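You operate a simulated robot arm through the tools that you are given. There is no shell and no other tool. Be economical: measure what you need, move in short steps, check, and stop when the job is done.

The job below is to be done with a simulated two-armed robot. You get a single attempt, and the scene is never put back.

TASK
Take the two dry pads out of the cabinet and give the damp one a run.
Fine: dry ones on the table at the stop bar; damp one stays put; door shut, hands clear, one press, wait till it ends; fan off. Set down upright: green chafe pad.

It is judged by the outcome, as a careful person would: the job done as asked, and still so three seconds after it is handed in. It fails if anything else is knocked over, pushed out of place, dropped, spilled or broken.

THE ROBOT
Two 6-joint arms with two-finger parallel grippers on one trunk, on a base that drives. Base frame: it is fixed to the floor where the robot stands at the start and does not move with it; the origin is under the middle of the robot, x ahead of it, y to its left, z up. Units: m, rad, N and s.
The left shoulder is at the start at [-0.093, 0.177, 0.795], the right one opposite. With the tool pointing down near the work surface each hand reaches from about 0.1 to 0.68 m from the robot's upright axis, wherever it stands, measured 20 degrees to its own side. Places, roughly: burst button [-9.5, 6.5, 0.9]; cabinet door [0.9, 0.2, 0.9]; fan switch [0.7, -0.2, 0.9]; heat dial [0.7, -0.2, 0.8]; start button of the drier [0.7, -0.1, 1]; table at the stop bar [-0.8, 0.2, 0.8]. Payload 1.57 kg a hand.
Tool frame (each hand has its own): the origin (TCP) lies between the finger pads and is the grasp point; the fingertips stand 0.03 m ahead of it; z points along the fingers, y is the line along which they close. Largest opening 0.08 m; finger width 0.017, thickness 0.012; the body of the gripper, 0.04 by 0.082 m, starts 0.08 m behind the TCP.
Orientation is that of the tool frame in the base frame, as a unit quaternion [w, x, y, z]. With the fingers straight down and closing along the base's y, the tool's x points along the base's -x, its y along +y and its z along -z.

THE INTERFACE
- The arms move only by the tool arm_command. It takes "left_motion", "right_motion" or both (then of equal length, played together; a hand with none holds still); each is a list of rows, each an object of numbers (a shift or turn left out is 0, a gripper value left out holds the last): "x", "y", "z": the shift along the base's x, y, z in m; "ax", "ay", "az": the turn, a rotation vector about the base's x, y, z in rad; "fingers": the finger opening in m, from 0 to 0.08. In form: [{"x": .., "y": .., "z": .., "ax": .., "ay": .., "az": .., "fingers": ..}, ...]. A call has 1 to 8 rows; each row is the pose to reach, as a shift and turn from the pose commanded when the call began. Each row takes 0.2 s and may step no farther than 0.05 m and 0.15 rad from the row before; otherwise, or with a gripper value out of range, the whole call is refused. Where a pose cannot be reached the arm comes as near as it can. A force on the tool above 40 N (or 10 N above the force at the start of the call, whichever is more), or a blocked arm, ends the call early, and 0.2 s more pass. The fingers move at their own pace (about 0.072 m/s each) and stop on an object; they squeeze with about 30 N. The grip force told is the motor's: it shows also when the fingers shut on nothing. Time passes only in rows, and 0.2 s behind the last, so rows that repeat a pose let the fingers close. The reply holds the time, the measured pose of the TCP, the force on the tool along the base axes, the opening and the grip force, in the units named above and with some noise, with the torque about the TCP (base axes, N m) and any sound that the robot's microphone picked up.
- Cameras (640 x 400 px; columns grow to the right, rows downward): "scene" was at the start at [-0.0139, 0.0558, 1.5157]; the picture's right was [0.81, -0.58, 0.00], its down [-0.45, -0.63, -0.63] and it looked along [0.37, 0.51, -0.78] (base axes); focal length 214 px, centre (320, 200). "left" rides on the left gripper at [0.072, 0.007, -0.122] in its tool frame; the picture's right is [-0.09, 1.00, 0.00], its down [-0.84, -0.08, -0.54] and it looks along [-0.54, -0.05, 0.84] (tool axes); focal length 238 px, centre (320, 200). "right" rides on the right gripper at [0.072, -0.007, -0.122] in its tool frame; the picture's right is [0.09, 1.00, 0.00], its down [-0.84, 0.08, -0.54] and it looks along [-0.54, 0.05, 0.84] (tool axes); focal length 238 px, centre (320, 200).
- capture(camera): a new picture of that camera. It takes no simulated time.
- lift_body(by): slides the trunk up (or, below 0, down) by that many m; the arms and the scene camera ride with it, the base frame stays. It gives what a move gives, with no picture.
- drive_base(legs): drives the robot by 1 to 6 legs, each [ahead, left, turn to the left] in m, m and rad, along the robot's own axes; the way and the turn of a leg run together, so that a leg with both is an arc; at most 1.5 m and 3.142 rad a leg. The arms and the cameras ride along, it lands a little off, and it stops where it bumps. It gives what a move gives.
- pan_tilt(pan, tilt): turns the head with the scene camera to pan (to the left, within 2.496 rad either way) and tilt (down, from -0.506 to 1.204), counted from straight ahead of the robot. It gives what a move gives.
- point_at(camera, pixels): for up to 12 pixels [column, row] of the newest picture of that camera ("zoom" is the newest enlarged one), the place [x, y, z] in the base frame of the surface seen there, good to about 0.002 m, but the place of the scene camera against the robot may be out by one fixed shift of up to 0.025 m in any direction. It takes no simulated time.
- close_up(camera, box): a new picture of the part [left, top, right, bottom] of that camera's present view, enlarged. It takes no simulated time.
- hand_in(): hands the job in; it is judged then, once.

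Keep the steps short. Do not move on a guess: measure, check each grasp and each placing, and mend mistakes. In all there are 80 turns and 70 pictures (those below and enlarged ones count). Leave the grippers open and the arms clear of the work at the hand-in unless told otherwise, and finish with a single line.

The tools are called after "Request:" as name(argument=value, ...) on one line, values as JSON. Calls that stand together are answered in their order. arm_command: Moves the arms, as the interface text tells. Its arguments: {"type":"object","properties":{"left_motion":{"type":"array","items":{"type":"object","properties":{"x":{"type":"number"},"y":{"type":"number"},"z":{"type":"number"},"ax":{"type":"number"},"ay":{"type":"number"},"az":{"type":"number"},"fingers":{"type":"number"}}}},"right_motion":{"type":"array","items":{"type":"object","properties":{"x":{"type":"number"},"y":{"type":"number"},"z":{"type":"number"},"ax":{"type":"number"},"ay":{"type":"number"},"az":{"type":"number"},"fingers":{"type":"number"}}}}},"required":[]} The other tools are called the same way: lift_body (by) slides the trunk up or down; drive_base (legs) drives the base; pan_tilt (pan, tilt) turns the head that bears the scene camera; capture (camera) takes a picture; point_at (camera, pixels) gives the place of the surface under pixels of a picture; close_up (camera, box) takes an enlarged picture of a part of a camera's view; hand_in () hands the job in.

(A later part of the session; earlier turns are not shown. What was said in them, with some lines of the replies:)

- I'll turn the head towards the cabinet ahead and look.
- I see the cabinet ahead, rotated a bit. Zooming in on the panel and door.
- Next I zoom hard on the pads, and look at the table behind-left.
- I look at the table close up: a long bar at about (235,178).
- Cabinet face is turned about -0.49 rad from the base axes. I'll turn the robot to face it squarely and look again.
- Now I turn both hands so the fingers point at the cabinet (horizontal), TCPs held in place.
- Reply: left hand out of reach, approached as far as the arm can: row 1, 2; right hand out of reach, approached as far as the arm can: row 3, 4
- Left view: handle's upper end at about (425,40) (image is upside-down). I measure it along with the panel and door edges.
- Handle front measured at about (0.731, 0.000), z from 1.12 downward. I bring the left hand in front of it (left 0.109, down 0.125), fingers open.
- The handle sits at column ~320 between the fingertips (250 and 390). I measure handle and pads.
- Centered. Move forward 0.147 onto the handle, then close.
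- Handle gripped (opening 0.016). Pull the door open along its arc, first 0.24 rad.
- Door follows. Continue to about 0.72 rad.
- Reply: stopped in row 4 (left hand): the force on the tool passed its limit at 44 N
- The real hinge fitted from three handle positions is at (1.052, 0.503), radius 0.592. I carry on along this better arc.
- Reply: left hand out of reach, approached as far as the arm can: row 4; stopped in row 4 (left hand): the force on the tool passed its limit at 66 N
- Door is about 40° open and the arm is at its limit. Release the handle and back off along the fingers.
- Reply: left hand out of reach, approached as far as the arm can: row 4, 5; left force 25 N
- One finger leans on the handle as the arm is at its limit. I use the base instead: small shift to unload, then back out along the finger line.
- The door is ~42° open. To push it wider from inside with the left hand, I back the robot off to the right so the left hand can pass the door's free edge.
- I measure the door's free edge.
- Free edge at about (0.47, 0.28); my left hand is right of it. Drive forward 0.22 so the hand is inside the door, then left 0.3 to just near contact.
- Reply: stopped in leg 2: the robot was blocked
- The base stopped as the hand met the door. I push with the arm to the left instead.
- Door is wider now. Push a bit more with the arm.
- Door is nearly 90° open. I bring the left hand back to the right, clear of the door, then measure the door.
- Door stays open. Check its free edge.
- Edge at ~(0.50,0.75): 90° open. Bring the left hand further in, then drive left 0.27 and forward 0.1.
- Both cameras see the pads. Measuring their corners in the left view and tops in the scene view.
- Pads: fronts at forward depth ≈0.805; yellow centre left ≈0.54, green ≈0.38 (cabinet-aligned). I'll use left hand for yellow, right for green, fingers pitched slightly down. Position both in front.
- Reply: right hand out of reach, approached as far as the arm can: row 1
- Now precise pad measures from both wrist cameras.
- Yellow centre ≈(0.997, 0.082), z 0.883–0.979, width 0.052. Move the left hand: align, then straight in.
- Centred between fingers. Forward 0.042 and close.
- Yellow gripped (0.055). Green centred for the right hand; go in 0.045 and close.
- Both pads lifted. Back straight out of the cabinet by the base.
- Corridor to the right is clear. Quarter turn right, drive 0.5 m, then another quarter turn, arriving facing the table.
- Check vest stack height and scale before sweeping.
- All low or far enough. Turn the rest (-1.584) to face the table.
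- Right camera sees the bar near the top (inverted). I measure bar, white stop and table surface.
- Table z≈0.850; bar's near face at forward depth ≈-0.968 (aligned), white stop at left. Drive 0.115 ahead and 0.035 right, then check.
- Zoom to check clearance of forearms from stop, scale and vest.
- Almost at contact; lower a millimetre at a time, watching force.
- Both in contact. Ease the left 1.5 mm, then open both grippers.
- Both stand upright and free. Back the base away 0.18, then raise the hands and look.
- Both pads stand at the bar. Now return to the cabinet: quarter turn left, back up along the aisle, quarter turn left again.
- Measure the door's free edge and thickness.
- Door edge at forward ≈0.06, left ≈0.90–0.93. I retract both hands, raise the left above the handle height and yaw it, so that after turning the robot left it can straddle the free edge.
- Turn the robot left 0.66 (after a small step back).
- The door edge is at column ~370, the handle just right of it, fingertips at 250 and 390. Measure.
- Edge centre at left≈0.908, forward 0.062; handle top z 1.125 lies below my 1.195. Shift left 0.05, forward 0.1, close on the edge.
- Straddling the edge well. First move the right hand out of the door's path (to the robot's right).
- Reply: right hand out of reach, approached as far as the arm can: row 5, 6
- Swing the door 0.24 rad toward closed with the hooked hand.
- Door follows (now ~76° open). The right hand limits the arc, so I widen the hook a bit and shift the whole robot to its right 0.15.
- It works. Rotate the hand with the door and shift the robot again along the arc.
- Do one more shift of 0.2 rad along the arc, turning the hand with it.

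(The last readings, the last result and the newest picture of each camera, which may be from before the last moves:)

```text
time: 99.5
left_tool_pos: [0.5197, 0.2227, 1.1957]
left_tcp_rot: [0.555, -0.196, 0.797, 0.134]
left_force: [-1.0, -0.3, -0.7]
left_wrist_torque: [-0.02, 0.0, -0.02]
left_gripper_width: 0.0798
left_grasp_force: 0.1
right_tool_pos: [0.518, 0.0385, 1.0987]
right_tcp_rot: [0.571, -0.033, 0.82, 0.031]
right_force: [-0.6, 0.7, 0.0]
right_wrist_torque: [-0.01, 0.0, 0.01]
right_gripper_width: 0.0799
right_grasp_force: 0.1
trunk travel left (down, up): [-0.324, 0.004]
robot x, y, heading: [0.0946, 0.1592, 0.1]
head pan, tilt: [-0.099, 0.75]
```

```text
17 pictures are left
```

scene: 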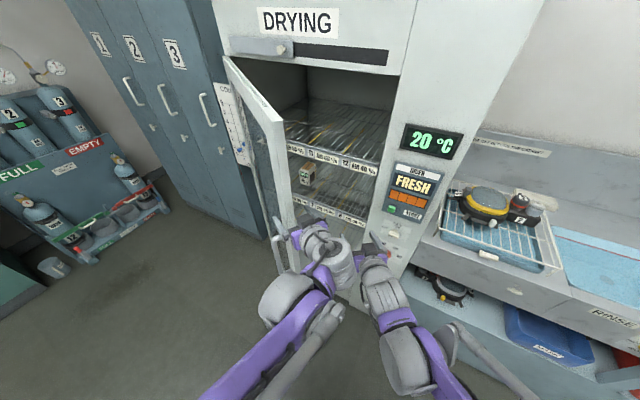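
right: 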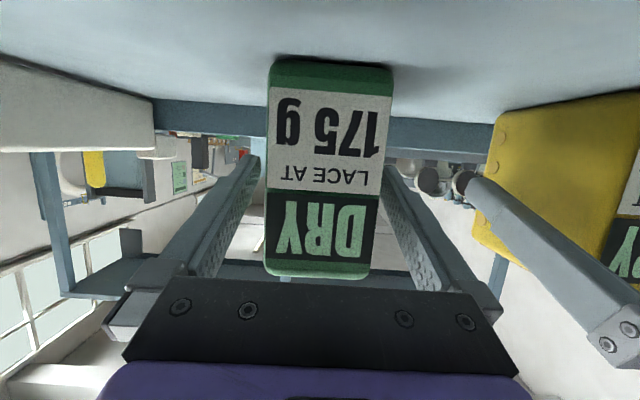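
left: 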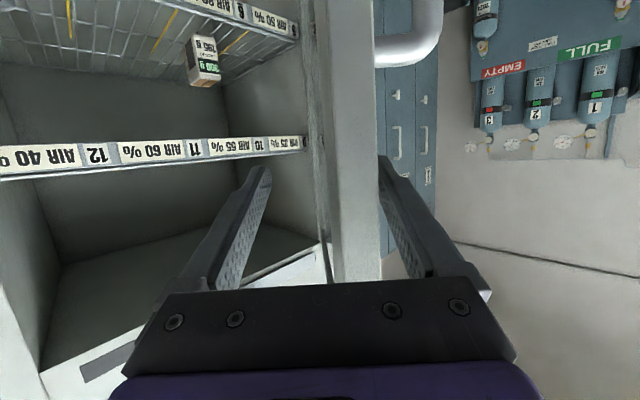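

Unhook by backing the base along the finger line, so that both hands move together.

Request:
drive_base(legs=[[-0.11, -0.045, 0]])

Request:
arm_command(left_motion=[{"y": 0.035, "az": -0.12}, {"y": 0.07, "az": -0.24}, {"y": 0.105, "az": -0.36}, {"y": 0.14, "az": -0.48, "fingers": 0.0}, {"y": 0.17, "az": -0.6, "fingers": 0.0}, {"y": 0.17, "az": -0.7, "fingers": 0.0}])

Request:
capture(camera="scene")

```text
time: 100.8
left_tool_pos: [0.4189, 0.169, 1.1956]
left_tcp_rot: [0.555, -0.196, 0.797, 0.133]
left_force: [0.2, 0.2, -0.1]
left_wrist_torque: [0.0, 0.0, -0.02]
left_gripper_width: 0.0799
left_grasp_force: 0.1
right_tool_pos: [0.4199, -0.0138, 1.1002]
right_tcp_rot: [0.571, -0.034, 0.819, 0.031]
right_force: [-0.1, -0.5, -0.2]
right_wrist_torque: [-0.01, -0.01, -0.03]
right_gripper_width: 0.08
right_grasp_force: 0.0
trunk travel left (down, up): [-0.324, 0.004]
robot x, y, heading: [-0.0049, 0.1068, 0.098]
head pan, tilt: [-0.099, 0.75]
```

```text
time: 102.2
left_tool_pos: [0.4188, 0.3368, 1.1943]
left_tcp_rot: [0.568, 0.089, 0.816, -0.064]
left_force: [0.5, -0.8, -0.2]
left_wrist_torque: [-0.03, 0.04, 0.04]
left_gripper_width: 0.0
left_grasp_force: 18.5
left hand out of reach, approached as far as the arm can: row 4
right_tool_pos: [0.4193, -0.0133, 1.0999]
right_tcp_rot: [0.571, -0.033, 0.82, 0.031]
right_force: [-0.1, 0.3, 0.0]
right_wrist_torque: [0.02, 0.01, -0.02]
right_gripper_width: 0.0801
right_grasp_force: 0.0
trunk travel left (down, up): [-0.324, 0.004]
robot x, y, heading: [-0.002, 0.1037, 0.099]
head pan, tilt: [-0.099, 0.75]
```

```text
16 pictures are left
```

scene: 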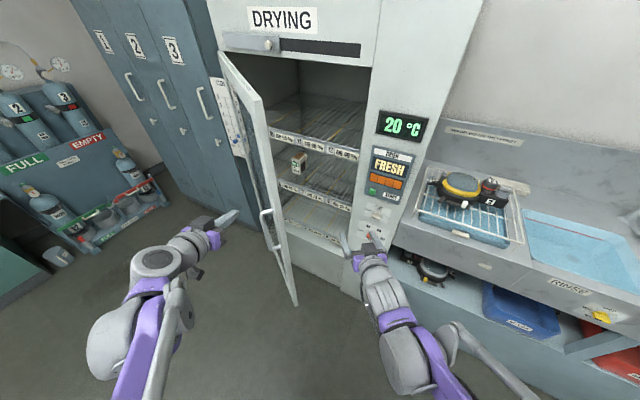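

Left fist is now outside the door. Push it forward-right to swing the door nearly shut.

Request:
arm_command(left_motion=[{"x": 0.033, "y": -0.033, "az": -0.05}, {"x": 0.066, "y": -0.066, "az": -0.1}, {"x": 0.099, "y": -0.099, "az": -0.15}, {"x": 0.132, "y": -0.132, "az": -0.2}, {"x": 0.165, "y": -0.165, "az": -0.25}, {"x": 0.2, "y": -0.19, "az": -0.3}])

Request:
capture(camera="scene")

```text
time: 103.5
left_tool_pos: [0.6247, 0.1459, 1.1952]
left_tcp_rot: [0.551, 0.209, 0.794, -0.149]
left_force: [-0.1, -1.0, -0.1]
left_wrist_torque: [-0.01, 0.01, -0.01]
left_gripper_width: 0.0001
left_grasp_force: 21.4
right_tool_pos: [0.4199, -0.0137, 1.0997]
right_tcp_rot: [0.571, -0.033, 0.82, 0.031]
right_force: [-0.2, 0.5, 0.7]
right_wrist_torque: [0.03, 0.0, 0.01]
right_gripper_width: 0.0803
right_grasp_force: 0.2
trunk travel left (down, up): [-0.324, 0.004]
robot x, y, heading: [-0.0044, 0.1057, 0.097]
head pan, tilt: [-0.099, 0.75]
```

```text
15 pictures are left
```

scene: 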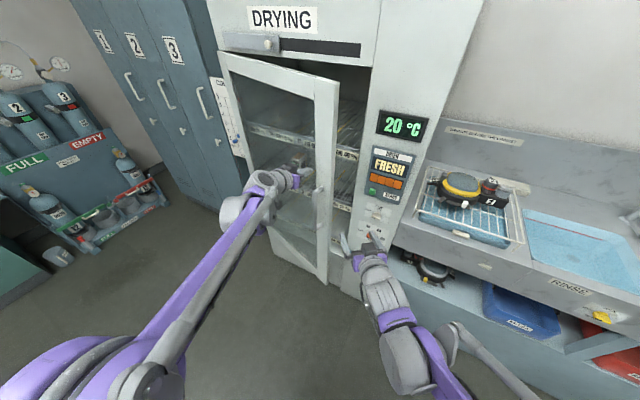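

Door about 20° from shut. Drive 0.12 toward the cabinet (pushing), then finish with the arm.

Request:
drive_base(legs=[[0.1, -0.066, 0]])

Request:
arm_command(left_motion=[{"x": 0.0177, "y": -0.0094}, {"x": 0.0353, "y": -0.0188}, {"x": 0.053, "y": -0.0282}, {"x": 0.0618, "y": -0.0329}, {"x": 0.0706, "y": -0.0376}, {"x": 0.0795, "y": -0.0423}])

Request:
capture(camera="scene")

```text
time: 104.8
left_tool_pos: [0.7245, 0.0888, 1.1952]
left_tcp_rot: [0.551, 0.21, 0.794, -0.149]
left_force: [0.2, -0.1, 0.3]
left_wrist_torque: [-0.03, 0.02, -0.02]
left_gripper_width: 0.0
left_grasp_force: 21.8
right_tool_pos: [0.5195, -0.0716, 1.1001]
right_tcp_rot: [0.572, -0.034, 0.819, 0.031]
right_force: [0.3, -0.7, -0.1]
right_wrist_torque: [0.0, 0.01, 0.01]
right_gripper_width: 0.0801
right_grasp_force: 0.1
trunk travel left (down, up): [-0.324, 0.004]
robot x, y, heading: [0.0958, 0.0481, 0.097]
head pan, tilt: [-0.099, 0.75]
```

```text
time: 106.0
left_tool_pos: [0.7858, 0.0578, 1.1936]
left_tcp_rot: [0.55, 0.211, 0.794, -0.149]
left_force: [-30.7, 12.4, -4.3]
left_wrist_torque: [-0.3, 0.43, -0.13]
left_gripper_width: 0.0002
left_grasp_force: 20.6
right_tool_pos: [0.5173, -0.0692, 1.1013]
right_tcp_rot: [0.573, -0.035, 0.818, 0.031]
right_force: [-0.5, -0.4, 0.1]
right_wrist_torque: [0.01, 0.05, 0.02]
right_gripper_width: 0.0798
right_grasp_force: 0.1
trunk travel left (down, up): [-0.324, 0.004]
robot x, y, heading: [0.098, 0.05, 0.097]
head pan, tilt: [-0.099, 0.75]
stopped in row 5 (left hand): the force on the tool passed its limit at 47 N (the readings are from after the stop); the commanded pose is now the measured one
```

```text
14 pictures are left
```

scene: 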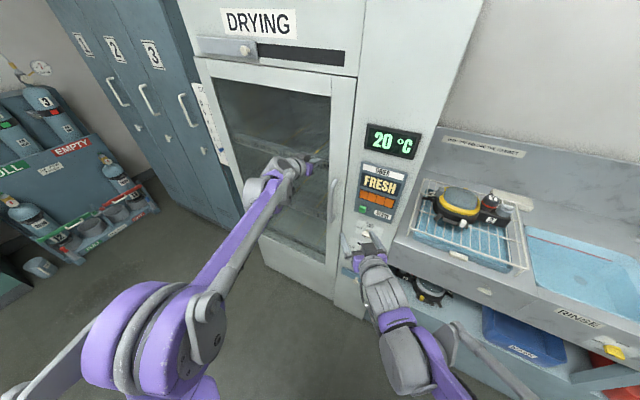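

Door shut (tip met the face at the closed depth). Retract left hand, close right fist, turn the robot to face the panel squarely.

Request:
arm_command(left_motion=[{"x": -0.035, "y": 0.019}, {"x": -0.07, "y": 0.038}, {"x": -0.106, "y": 0.056}, {"x": -0.15, "y": 0.08}], right_motion=[{"fingers": 0.0}, {"fingers": 0.0}, {"fingers": 0.0}, {"fingers": 0.0}])

Request:
drive_base(legs=[[0, 0, -0.586]])

Request:
pan_tilt(pan=0.15, tilt=0.6)

Request:
capture(camera="scene")

Request:
capture(camera="right")

```text
refused: row 4 steps farther than a row can; nothing moved
```

```text
time: 106.7
left_tool_pos: [0.7845, 0.0571, 1.1938]
left_tcp_rot: [0.549, 0.212, 0.795, -0.148]
left_force: [-18.0, 5.9, 3.5]
left_wrist_torque: [-0.25, 0.05, -0.09]
left_gripper_width: 0.0
left_grasp_force: 21.4
right_tool_pos: [0.5164, -0.0703, 1.1016]
right_tcp_rot: [0.573, -0.034, 0.818, 0.03]
right_force: [-0.3, 0.4, 0.2]
right_wrist_torque: [0.0, -0.02, -0.02]
right_gripper_width: 0.0799
right_grasp_force: 0.0
trunk travel left (down, up): [-0.324, 0.004]
robot x, y, heading: [0.0967, 0.0487, 0.093]
head pan, tilt: [-0.099, 0.75]
stopped in leg 1: the force on the tool passed its limit at 52 N (the readings are from after the stop); the commanded pose is now the measured one
```

```text
time: 107.5
left_tool_pos: [0.7845, 0.0573, 1.1926]
left_tcp_rot: [0.55, 0.212, 0.794, -0.148]
left_force: [-20.8, 8.9, 5.7]
left_wrist_torque: [-0.1, -0.04, -0.02]
left_gripper_width: 0.0002
left_grasp_force: 20.6
right_tool_pos: [0.5159, -0.0706, 1.1005]
right_tcp_rot: [0.573, -0.032, 0.819, 0.029]
right_force: [0.9, 0.2, 0.4]
right_wrist_torque: [-0.02, 0.02, 0.03]
right_gripper_width: 0.0802
right_grasp_force: 0.1
trunk travel left (down, up): [-0.324, 0.004]
robot x, y, heading: [0.094, 0.0478, 0.093]
head pan, tilt: [0.15, 0.6]
```

```text
13 pictures are left
```

scene: 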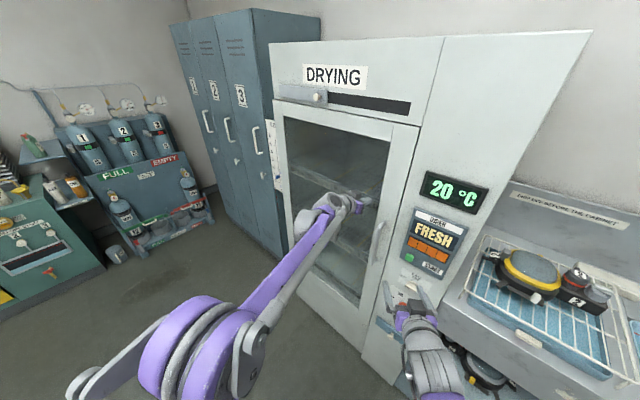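

```text
12 pictures are left
```

right: 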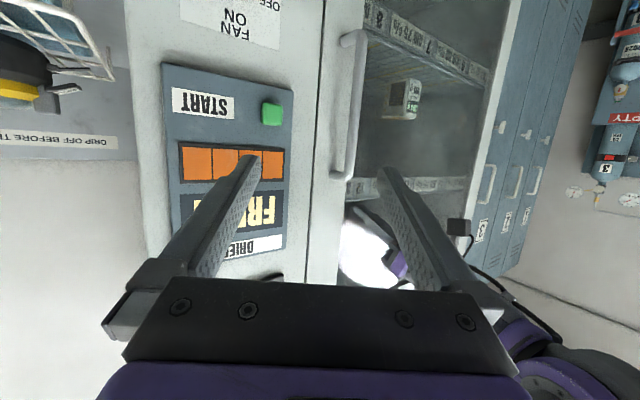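

The retract was refused for step size (so the turn stopped on force, nothing displaced). Retract the left in valid steps, then turn.

Request:
arm_command(left_motion=[{"x": -0.035, "y": 0.019}, {"x": -0.07, "y": 0.038}, {"x": -0.105, "y": 0.057}, {"x": -0.14, "y": 0.076}], right_motion=[{"fingers": 0.0}, {"fingers": 0.0}, {"fingers": 0.0}, {"fingers": 0.0}])

Request:
drive_base(legs=[[-0.1, 0, 0], [0, 0, -0.58]])

Request:
capture(camera="scene")

```text
time: 108.5
left_tool_pos: [0.644, 0.1331, 1.1926]
left_tcp_rot: [0.548, 0.213, 0.795, -0.149]
left_force: [0.0, 0.2, 0.0]
left_wrist_torque: [-0.01, 0.0, -0.02]
left_gripper_width: 0.0002
left_grasp_force: 21.1
right_tool_pos: [0.518, -0.0724, 1.0992]
right_tcp_rot: [0.572, -0.032, 0.819, 0.029]
right_force: [-0.1, -0.3, -0.2]
right_wrist_torque: [-0.01, -0.01, -0.01]
right_gripper_width: 0.0001
right_grasp_force: 21.3
trunk travel left (down, up): [-0.324, 0.004]
robot x, y, heading: [0.0925, 0.0458, 0.093]
head pan, tilt: [0.15, 0.6]
```

```text
time: 111.2
left_tool_pos: [0.5065, -0.193, 1.1924]
left_tcp_rot: [0.483, 0.432, 0.701, -0.299]
left_force: [0.5, -0.4, -0.3]
left_wrist_torque: [0.01, 0.01, 0.01]
left_gripper_width: 0.0
left_grasp_force: 21.2
right_tool_pos: [0.2886, -0.2937, 1.0999]
right_tcp_rot: [0.556, 0.204, 0.795, -0.135]
right_force: [-0.3, 0.7, -0.3]
right_wrist_torque: [0.01, 0.01, 0.02]
right_gripper_width: 0.0002
right_grasp_force: 21.6
trunk travel left (down, up): [-0.324, 0.004]
robot x, y, heading: [0.0012, 0.0421, -0.488]
head pan, tilt: [0.15, 0.6]
```

```text
11 pictures are left
```

scene: 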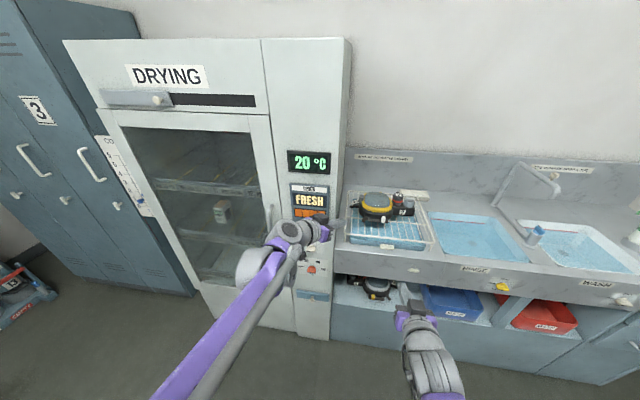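

Door shut. Bring the left fist in front of the start button (button at (0.695,-0.109,1.037)).

Request:
arm_command(left_motion=[{"x": 0.0152, "y": 0.0286, "z": -0.029, "az": 0.116}, {"x": 0.0304, "y": 0.0572, "z": -0.058, "az": 0.232}, {"x": 0.0457, "y": 0.0858, "z": -0.087, "az": 0.348}, {"x": 0.0609, "y": 0.1144, "z": -0.116, "az": 0.464}, {"x": 0.0761, "y": 0.143, "z": -0.145, "az": 0.58}])

Request:
capture(camera="left")

```text
time: 112.4
left_tool_pos: [0.5825, -0.0502, 1.0483]
left_tcp_rot: [0.548, 0.213, 0.795, -0.149]
left_force: [0.3, -0.4, -0.6]
left_wrist_torque: [0.01, 0.0, -0.02]
left_gripper_width: 0.0002
left_grasp_force: 21.0
right_tool_pos: [0.2876, -0.2957, 1.0999]
right_tcp_rot: [0.556, 0.204, 0.794, -0.135]
right_force: [0.1, 0.2, -0.1]
right_wrist_torque: [-0.01, -0.02, -0.02]
right_gripper_width: 0.0001
right_grasp_force: 21.2
trunk travel left (down, up): [-0.324, 0.004]
robot x, y, heading: [-0.0025, 0.0376, -0.491]
head pan, tilt: [0.15, 0.6]
```

```text
10 pictures are left
```

left: 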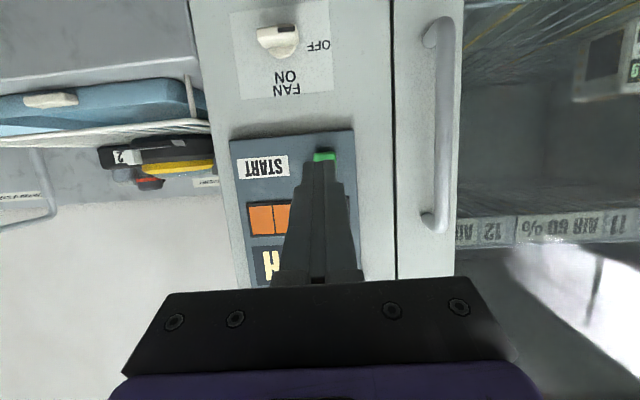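

Fan knob's dark tip points to OFF; confirm by zoom.

Request:
close_up(camera="left", box=[220, 0, 350, 100])

Request:
point_at(camera="left", pixels=[[323, 155], [316, 155], [332, 156], [345, 180], [405, 100]])

```text
4.00 times, centred on (285, 50) of left
```

zoom: 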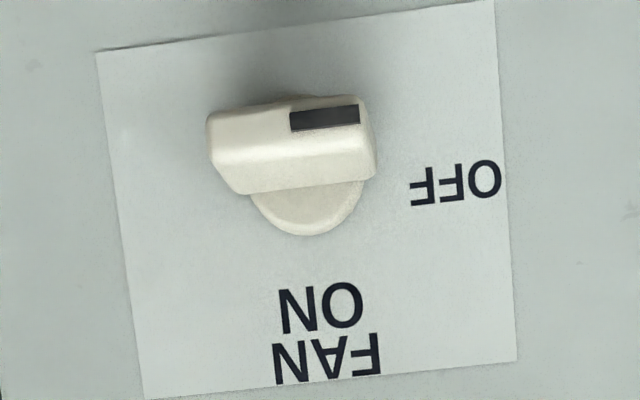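

```text
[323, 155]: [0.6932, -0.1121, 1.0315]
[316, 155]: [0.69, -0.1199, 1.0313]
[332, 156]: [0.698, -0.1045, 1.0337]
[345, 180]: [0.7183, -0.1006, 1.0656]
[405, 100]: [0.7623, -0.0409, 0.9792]
```

Fan is OFF. Tip is aligned with the button, 0.098 m short. One press: approach, press ~8 mm, withdraw.

Request:
arm_command(left_motion=[{"x": 0.0388, "y": -0.0224}, {"x": 0.0768, "y": -0.0425}, {"x": 0.0848, "y": -0.0468}, {"x": 0.0892, "y": -0.0491}, {"x": 0.0936, "y": -0.0515}, {"x": 0.0768, "y": -0.0425}, {"x": 0.0388, "y": -0.0224}, {"x": 0.0, "y": 0.0}])

Request:
capture(camera="left")

```text
time: 114.2
left_tool_pos: [0.578, -0.0512, 1.0453]
left_tcp_rot: [0.548, 0.213, 0.795, -0.149]
left_force: [0.4, -0.1, -0.5]
left_wrist_torque: [0.02, -0.03, -0.01]
left_gripper_width: 0.0
left_grasp_force: 21.4
right_tool_pos: [0.2864, -0.2932, 1.0984]
right_tcp_rot: [0.556, 0.204, 0.794, -0.136]
right_force: [-0.7, -0.3, -0.5]
right_wrist_torque: [-0.01, 0.02, 0.01]
right_gripper_width: 0.0
right_grasp_force: 21.3
trunk travel left (down, up): [-0.324, 0.004]
robot x, y, heading: [-0.0004, 0.0369, -0.486]
head pan, tilt: [0.15, 0.6]
heard: click
```

```text
8 pictures are left
```

left: 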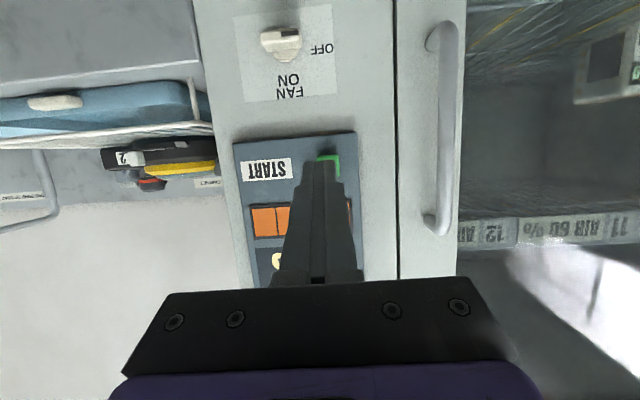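

A click was heard. Back the hands well clear and look at the display.

Request:
drive_base(legs=[[-0.25, 0, 0]])

Request:
arm_command(left_motion=[{"z": 0.0, "fingers": 0.08}, {"x": 0.02, "y": 0.04, "fingers": 0.08}, {"x": 0.04, "y": 0.08, "fingers": 0.08}, {"x": 0.06, "y": 0.12, "fingers": 0.08}], right_motion=[{"z": 0.0, "fingers": 0.08}, {"fingers": 0.08}, {"fingers": 0.08}, {"fingers": 0.08}])

Request:
close_up(camera="scene", box=[80, 60, 400, 300])

```text
time: 116.1
left_tool_pos: [0.3557, 0.0643, 1.0464]
left_tcp_rot: [0.548, 0.216, 0.794, -0.151]
left_force: [0.0, 0.3, -0.2]
left_wrist_torque: [-0.01, -0.04, 0.02]
left_gripper_width: 0.0001
left_grasp_force: 21.2
right_tool_pos: [0.0616, -0.1761, 1.0993]
right_tcp_rot: [0.555, 0.206, 0.794, -0.137]
right_force: [-0.7, 0.1, -1.1]
right_wrist_torque: [-0.04, -0.02, -0.03]
right_gripper_width: 0.0001
right_grasp_force: 21.7
trunk travel left (down, up): [-0.324, 0.004]
robot x, y, heading: [-0.2232, 0.1579, -0.492]
head pan, tilt: [0.15, 0.6]
```

```text
time: 117.1
left_tool_pos: [0.4137, 0.1829, 1.0437]
left_tcp_rot: [0.548, 0.216, 0.794, -0.152]
left_force: [0.7, -0.2, 1.1]
left_wrist_torque: [-0.02, 0.02, -0.03]
left_gripper_width: 0.08
left_grasp_force: 0.2
right_tool_pos: [0.062, -0.1757, 1.0995]
right_tcp_rot: [0.556, 0.206, 0.793, -0.138]
right_force: [-0.2, 0.1, -0.4]
right_wrist_torque: [0.0, -0.03, 0.01]
right_gripper_width: 0.0802
right_grasp_force: 0.1
trunk travel left (down, up): [-0.324, 0.004]
robot x, y, heading: [-0.2254, 0.1579, -0.493]
head pan, tilt: [0.15, 0.6]
```

```text
1.67 times, centred on (240, 180) of scene
```

zoom: 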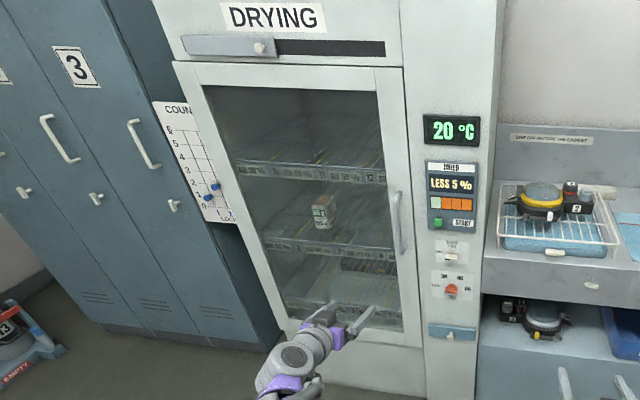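

The cycle is running ("LESS 5 %", one bar changed). Wait with hands still.

Request:
arm_command(right_motion=[{"z": 0.0}, {"z": 0.0}, {"z": 0.0}, {"z": 0.0}, {"z": 0.0}, {"z": 0.0}, {"z": 0.0}, {"z": 0.0}])

Request:
arm_command(right_motion=[{"z": 0.0}, {"z": 0.0}, {"z": 0.0}, {"z": 0.0}, {"z": 0.0}, {"z": 0.0}, {"z": 0.0}, {"z": 0.0}])

Request:
arm_command(right_motion=[{"z": 0.0}, {"z": 0.0}, {"z": 0.0}, {"z": 0.0}, {"z": 0.0}, {"z": 0.0}, {"z": 0.0}, {"z": 0.0}])

Request:
arm_command(right_motion=[{"z": 0.0}, {"z": 0.0}, {"z": 0.0}, {"z": 0.0}, {"z": 0.0}, {"z": 0.0}, {"z": 0.0}, {"z": 0.0}])

Request:
close_up(camera="scene", box=[180, 110, 340, 210])

```text
time: 118.9
left_tool_pos: [0.4133, 0.1824, 1.044]
left_tcp_rot: [0.548, 0.215, 0.794, -0.151]
left_force: [0.1, -0.3, 0.5]
left_wrist_torque: [-0.01, -0.01, 0.01]
left_gripper_width: 0.08
left_grasp_force: 0.1
right_tool_pos: [0.0601, -0.1755, 1.0998]
right_tcp_rot: [0.555, 0.207, 0.794, -0.137]
right_force: [-0.3, 0.1, 0.1]
right_wrist_torque: [-0.01, 0.0, 0.0]
right_gripper_width: 0.0798
right_grasp_force: 0.1
trunk travel left (down, up): [-0.324, 0.004]
robot x, y, heading: [-0.2275, 0.1622, -0.491]
head pan, tilt: [0.15, 0.6]
```

```text
time: 120.7
left_tool_pos: [0.4137, 0.1819, 1.0449]
left_tcp_rot: [0.548, 0.216, 0.794, -0.151]
left_force: [0.3, 0.9, -0.3]
left_wrist_torque: [0.01, 0.01, 0.01]
left_gripper_width: 0.08
left_grasp_force: 0.2
right_tool_pos: [0.0601, -0.1765, 1.0999]
right_tcp_rot: [0.556, 0.207, 0.794, -0.137]
right_force: [0.4, 1.5, -0.7]
right_wrist_torque: [-0.01, 0.01, -0.02]
right_gripper_width: 0.0799
right_grasp_force: 0.0
trunk travel left (down, up): [-0.324, 0.004]
robot x, y, heading: [-0.2262, 0.1595, -0.499]
head pan, tilt: [0.15, 0.6]
```

```text
time: 122.5
left_tool_pos: [0.4151, 0.182, 1.0437]
left_tcp_rot: [0.547, 0.215, 0.795, -0.15]
left_force: [1.0, 0.0, 0.7]
left_wrist_torque: [0.01, 0.0, -0.03]
left_gripper_width: 0.0799
left_grasp_force: 0.1
right_tool_pos: [0.0609, -0.1766, 1.0994]
right_tcp_rot: [0.556, 0.206, 0.794, -0.137]
right_force: [-0.6, 0.4, 1.2]
right_wrist_torque: [0.01, 0.02, 0.0]
right_gripper_width: 0.0803
right_grasp_force: 0.0
trunk travel left (down, up): [-0.324, 0.004]
robot x, y, heading: [-0.2278, 0.1559, -0.496]
head pan, tilt: [0.15, 0.6]
```

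```text
time: 124.3
left_tool_pos: [0.4146, 0.1805, 1.0446]
left_tcp_rot: [0.548, 0.216, 0.794, -0.151]
left_force: [-0.4, 1.3, -0.5]
left_wrist_torque: [0.03, 0.02, 0.01]
left_gripper_width: 0.0801
left_grasp_force: 0.0
right_tool_pos: [0.0606, -0.1764, 1.1003]
right_tcp_rot: [0.555, 0.207, 0.794, -0.138]
right_force: [-0.7, 0.3, 0.2]
right_wrist_torque: [-0.01, -0.01, 0.01]
right_gripper_width: 0.0799
right_grasp_force: 0.0
trunk travel left (down, up): [-0.324, 0.004]
robot x, y, heading: [-0.2243, 0.1601, -0.492]
head pan, tilt: [0.15, 0.6]
```

```text
4.00 times, centred on (260, 160) of scene
```

zoom: 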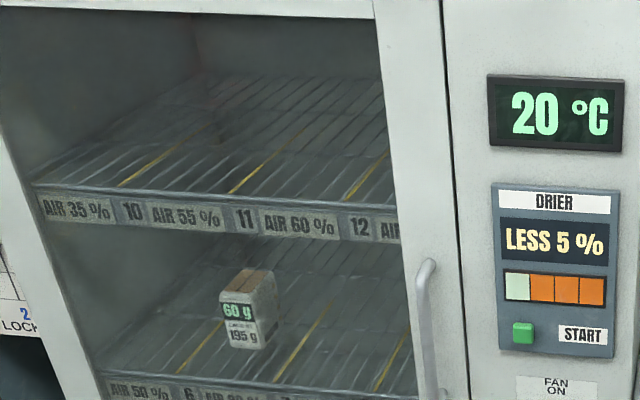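

The pad's tag fell from 300 g to 60 g; wait more to see if it's still running.

Request:
arm_command(right_motion=[{"z": 0.0}, {"z": 0.0}, {"z": 0.0}, {"z": 0.0}, {"z": 0.0}, {"z": 0.0}, {"z": 0.0}, {"z": 0.0}])

Request:
arm_command(right_motion=[{"z": 0.0}, {"z": 0.0}, {"z": 0.0}, {"z": 0.0}, {"z": 0.0}, {"z": 0.0}, {"z": 0.0}, {"z": 0.0}])

Request:
arm_command(right_motion=[{"z": 0.0}, {"z": 0.0}, {"z": 0.0}, {"z": 0.0}, {"z": 0.0}, {"z": 0.0}, {"z": 0.0}, {"z": 0.0}])

Request:
arm_command(right_motion=[{"z": 0.0}, {"z": 0.0}, {"z": 0.0}, {"z": 0.0}, {"z": 0.0}, {"z": 0.0}, {"z": 0.0}, {"z": 0.0}])

Request:
close_up(camera="scene", box=[180, 110, 340, 210])

```text
time: 126.1
left_tool_pos: [0.4144, 0.1823, 1.0447]
left_tcp_rot: [0.547, 0.216, 0.794, -0.151]
left_force: [-0.5, 0.3, -0.7]
left_wrist_torque: [0.0, 0.03, 0.0]
left_gripper_width: 0.0798
left_grasp_force: 0.1
right_tool_pos: [0.0612, -0.1761, 1.0992]
right_tcp_rot: [0.556, 0.206, 0.794, -0.137]
right_force: [0.1, 0.4, 0.4]
right_wrist_torque: [0.01, -0.04, 0.01]
right_gripper_width: 0.0801
right_grasp_force: 0.2
trunk travel left (down, up): [-0.324, 0.004]
robot x, y, heading: [-0.2293, 0.1595, -0.502]
head pan, tilt: [0.15, 0.6]
```

```text
time: 127.9
left_tool_pos: [0.4135, 0.1824, 1.0447]
left_tcp_rot: [0.548, 0.215, 0.794, -0.151]
left_force: [0.0, -0.4, -0.1]
left_wrist_torque: [0.01, -0.01, 0.01]
left_gripper_width: 0.0799
left_grasp_force: 0.0
right_tool_pos: [0.0606, -0.1752, 1.0988]
right_tcp_rot: [0.555, 0.207, 0.794, -0.137]
right_force: [0.0, -0.2, 0.1]
right_wrist_torque: [0.01, -0.02, 0.03]
right_gripper_width: 0.0802
right_grasp_force: 0.0
trunk travel left (down, up): [-0.324, 0.004]
robot x, y, heading: [-0.2242, 0.1632, -0.495]
head pan, tilt: [0.15, 0.6]
```

```text
time: 129.7
left_tool_pos: [0.4132, 0.181, 1.0451]
left_tcp_rot: [0.548, 0.215, 0.794, -0.15]
left_force: [0.2, -0.4, 0.2]
left_wrist_torque: [0.03, 0.03, 0.03]
left_gripper_width: 0.08
left_grasp_force: 0.0
right_tool_pos: [0.0607, -0.1751, 1.0992]
right_tcp_rot: [0.555, 0.206, 0.794, -0.137]
right_force: [0.3, -1.1, -0.4]
right_wrist_torque: [0.01, 0.0, 0.03]
right_gripper_width: 0.08
right_grasp_force: 0.0
trunk travel left (down, up): [-0.324, 0.004]
robot x, y, heading: [-0.2274, 0.1622, -0.49]
head pan, tilt: [0.15, 0.6]
```

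```text
time: 131.5
left_tool_pos: [0.4139, 0.1815, 1.0458]
left_tcp_rot: [0.547, 0.216, 0.794, -0.152]
left_force: [0.4, 0.1, -0.3]
left_wrist_torque: [0.0, -0.01, -0.01]
left_gripper_width: 0.0803
left_grasp_force: 0.1
right_tool_pos: [0.0615, -0.1762, 1.0981]
right_tcp_rot: [0.556, 0.206, 0.794, -0.137]
right_force: [-0.6, -0.7, -1.0]
right_wrist_torque: [-0.03, 0.01, 0.0]
right_gripper_width: 0.08
right_grasp_force: 0.1
trunk travel left (down, up): [-0.324, 0.004]
robot x, y, heading: [-0.2263, 0.1603, -0.495]
head pan, tilt: [0.15, 0.6]
```

```text
4.00 times, centred on (260, 160) of scene
```

zoom: 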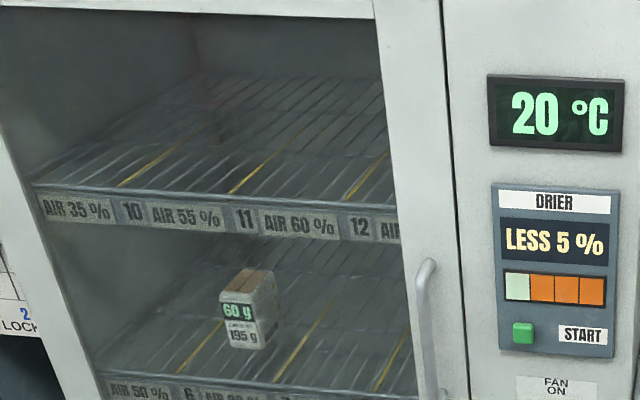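

No change over 7 s. Wait a longer stretch to be sure the run has ended, listening for a sound.

Request:
arm_command(right_motion=[{"z": 0.0}, {"z": 0.0}, {"z": 0.0}, {"z": 0.0}, {"z": 0.0}, {"z": 0.0}, {"z": 0.0}, {"z": 0.0}])

Request:
arm_command(right_motion=[{"z": 0.0}, {"z": 0.0}, {"z": 0.0}, {"z": 0.0}, {"z": 0.0}, {"z": 0.0}, {"z": 0.0}, {"z": 0.0}])

Request:
arm_command(right_motion=[{"z": 0.0}, {"z": 0.0}, {"z": 0.0}, {"z": 0.0}, {"z": 0.0}, {"z": 0.0}, {"z": 0.0}, {"z": 0.0}])

Request:
arm_command(right_motion=[{"z": 0.0}, {"z": 0.0}, {"z": 0.0}, {"z": 0.0}, {"z": 0.0}, {"z": 0.0}, {"z": 0.0}, {"z": 0.0}])

Request:
arm_command(right_motion=[{"z": 0.0}, {"z": 0.0}, {"z": 0.0}, {"z": 0.0}, {"z": 0.0}, {"z": 0.0}, {"z": 0.0}, {"z": 0.0}])

Request:
arm_command(right_motion=[{"z": 0.0}, {"z": 0.0}, {"z": 0.0}, {"z": 0.0}, {"z": 0.0}, {"z": 0.0}, {"z": 0.0}, {"z": 0.0}])

Request:
arm_command(right_motion=[{"z": 0.0}, {"z": 0.0}, {"z": 0.0}, {"z": 0.0}, {"z": 0.0}, {"z": 0.0}, {"z": 0.0}, {"z": 0.0}])

Request:
arm_command(right_motion=[{"z": 0.0}, {"z": 0.0}, {"z": 0.0}, {"z": 0.0}, {"z": 0.0}, {"z": 0.0}, {"z": 0.0}, {"z": 0.0}])

Request:
close_up(camera="scene", box=[180, 110, 360, 250])

```text
time: 133.3
left_tool_pos: [0.4136, 0.1808, 1.0444]
left_tcp_rot: [0.548, 0.216, 0.794, -0.151]
left_force: [0.4, 0.1, 0.9]
left_wrist_torque: [-0.01, 0.02, 0.03]
left_gripper_width: 0.0799
left_grasp_force: 0.0
right_tool_pos: [0.0598, -0.1763, 1.0982]
right_tcp_rot: [0.555, 0.206, 0.794, -0.137]
right_force: [0.2, -0.1, -0.4]
right_wrist_torque: [0.03, 0.03, -0.01]
right_gripper_width: 0.0801
right_grasp_force: 0.2
trunk travel left (down, up): [-0.324, 0.004]
robot x, y, heading: [-0.2238, 0.1599, -0.499]
head pan, tilt: [0.15, 0.6]
```

```text
time: 135.1
left_tool_pos: [0.4144, 0.182, 1.0455]
left_tcp_rot: [0.547, 0.215, 0.795, -0.15]
left_force: [-0.3, 0.3, 0.3]
left_wrist_torque: [0.02, -0.03, -0.01]
left_gripper_width: 0.08
left_grasp_force: 0.1
right_tool_pos: [0.061, -0.176, 1.0997]
right_tcp_rot: [0.556, 0.207, 0.793, -0.138]
right_force: [0.9, -0.1, -0.4]
right_wrist_torque: [-0.04, -0.01, -0.04]
right_gripper_width: 0.0801
right_grasp_force: 0.0
trunk travel left (down, up): [-0.324, 0.004]
robot x, y, heading: [-0.2258, 0.1576, -0.493]
head pan, tilt: [0.15, 0.6]
```

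```text
time: 136.9
left_tool_pos: [0.4127, 0.1817, 1.0451]
left_tcp_rot: [0.548, 0.216, 0.794, -0.151]
left_force: [-0.1, -1.2, 0.1]
left_wrist_torque: [0.03, 0.03, 0.02]
left_gripper_width: 0.08
left_grasp_force: 0.0
right_tool_pos: [0.0591, -0.1752, 1.0989]
right_tcp_rot: [0.555, 0.207, 0.794, -0.137]
right_force: [0.8, -0.7, -0.3]
right_wrist_torque: [0.03, 0.01, 0.0]
right_gripper_width: 0.08
right_grasp_force: 0.0
trunk travel left (down, up): [-0.324, 0.004]
robot x, y, heading: [-0.2234, 0.1587, -0.497]
head pan, tilt: [0.15, 0.6]
```

```text
time: 138.7
left_tool_pos: [0.4136, 0.1817, 1.0437]
left_tcp_rot: [0.548, 0.215, 0.795, -0.15]
left_force: [-0.5, -0.2, 0.2]
left_wrist_torque: [0.03, -0.03, 0.0]
left_gripper_width: 0.0798
left_grasp_force: 0.1
right_tool_pos: [0.061, -0.1752, 1.1]
right_tcp_rot: [0.556, 0.207, 0.793, -0.138]
right_force: [-0.5, 0.6, -0.7]
right_wrist_torque: [0.01, 0.01, 0.04]
right_gripper_width: 0.0802
right_grasp_force: 0.1
trunk travel left (down, up): [-0.324, 0.004]
robot x, y, heading: [-0.2269, 0.1605, -0.495]
head pan, tilt: [0.15, 0.6]
```

```text
time: 140.5
left_tool_pos: [0.4145, 0.1827, 1.0442]
left_tcp_rot: [0.548, 0.216, 0.794, -0.151]
left_force: [0.1, 0.3, 0.8]
left_wrist_torque: [0.0, 0.03, -0.04]
left_gripper_width: 0.0798
left_grasp_force: 0.2
right_tool_pos: [0.0611, -0.1758, 1.0996]
right_tcp_rot: [0.556, 0.206, 0.793, -0.137]
right_force: [0.0, -0.4, -0.6]
right_wrist_torque: [-0.02, 0.0, 0.0]
right_gripper_width: 0.0802
right_grasp_force: 0.1
trunk travel left (down, up): [-0.324, 0.004]
robot x, y, heading: [-0.2247, 0.161, -0.49]
head pan, tilt: [0.15, 0.6]
```

```text
time: 142.3
left_tool_pos: [0.4136, 0.1811, 1.0448]
left_tcp_rot: [0.547, 0.216, 0.794, -0.151]
left_force: [0.0, 0.9, 0.4]
left_wrist_torque: [0.03, 0.01, 0.02]
left_gripper_width: 0.0802
left_grasp_force: 0.1
right_tool_pos: [0.0611, -0.176, 1.0999]
right_tcp_rot: [0.555, 0.207, 0.794, -0.138]
right_force: [0.7, 0.1, -0.7]
right_wrist_torque: [0.01, -0.01, 0.02]
right_gripper_width: 0.08
right_grasp_force: 0.0
trunk travel left (down, up): [-0.324, 0.004]
robot x, y, heading: [-0.2224, 0.1635, -0.495]
head pan, tilt: [0.15, 0.6]
```

```text
time: 144.1
left_tool_pos: [0.4131, 0.1821, 1.0432]
left_tcp_rot: [0.548, 0.215, 0.794, -0.15]
left_force: [0.1, 0.8, -0.5]
left_wrist_torque: [0.03, 0.0, 0.01]
left_gripper_width: 0.08
left_grasp_force: 0.0
right_tool_pos: [0.0609, -0.175, 1.0993]
right_tcp_rot: [0.555, 0.207, 0.793, -0.138]
right_force: [-0.1, -0.5, 0.0]
right_wrist_torque: [0.01, -0.01, 0.0]
right_gripper_width: 0.0803
right_grasp_force: 0.0
trunk travel left (down, up): [-0.324, 0.004]
robot x, y, heading: [-0.2293, 0.1598, -0.494]
head pan, tilt: [0.15, 0.6]
```

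```text
time: 145.9
left_tool_pos: [0.4131, 0.1809, 1.0449]
left_tcp_rot: [0.548, 0.216, 0.794, -0.151]
left_force: [-0.1, -0.4, -0.1]
left_wrist_torque: [0.0, 0.0, 0.0]
left_gripper_width: 0.0799
left_grasp_force: 0.0
right_tool_pos: [0.061, -0.1761, 1.0994]
right_tcp_rot: [0.556, 0.206, 0.794, -0.137]
right_force: [-0.6, 0.3, 0.4]
right_wrist_torque: [0.0, -0.04, -0.03]
right_gripper_width: 0.0801
right_grasp_force: 0.0
trunk travel left (down, up): [-0.324, 0.004]
robot x, y, heading: [-0.2288, 0.1582, -0.495]
head pan, tilt: [0.15, 0.6]
```

```text
2.86 times, centred on (270, 180) of scene
```

zoom: 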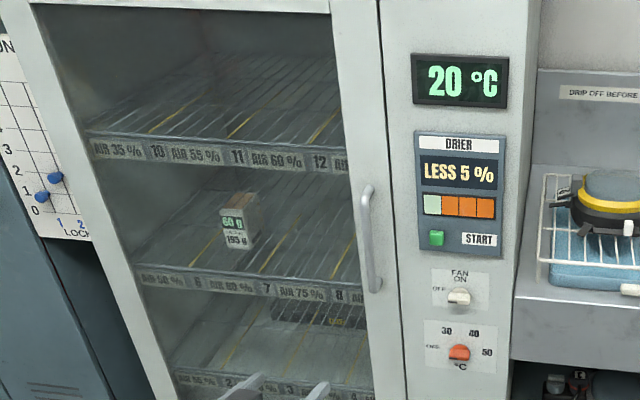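

Steady for ~28 s: the run has ended, fan OFF, door shut. A last look at the table pads.

Request:
pan_tilt(pan=2.49, tilt=0.8)

Request:
capture(camera="scene")

```text
time: 148.0
left_tool_pos: [0.4144, 0.1814, 1.0434]
left_tcp_rot: [0.547, 0.216, 0.794, -0.151]
left_force: [-0.5, 0.5, 0.8]
left_wrist_torque: [0.02, -0.03, 0.01]
left_gripper_width: 0.0799
left_grasp_force: 0.2
right_tool_pos: [0.0617, -0.1757, 1.0996]
right_tcp_rot: [0.555, 0.207, 0.793, -0.138]
right_force: [0.0, 0.1, 0.3]
right_wrist_torque: [0.03, 0.02, -0.02]
right_gripper_width: 0.0799
right_grasp_force: 0.0
trunk travel left (down, up): [-0.324, 0.004]
robot x, y, heading: [-0.2229, 0.161, -0.497]
head pan, tilt: [2.491, 0.799]
```

```text
3 pictures are left
```

scene: 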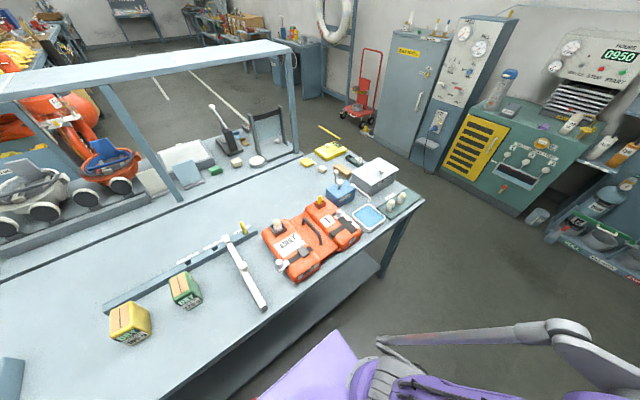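

Both pads stand upright at the stop bar with nothing disturbed, so I'm handing in.

Request:
hand_in()

```text
The job is handed in.
```

Handed in: the yellow and green dry pads stand upright on the table at the stop bar; the damp white pad stayed put with the door shut and got one run from one press (tag went from 300 g to 60 g, no change over the last 20 s or so, no end signal heard); the fan is off.
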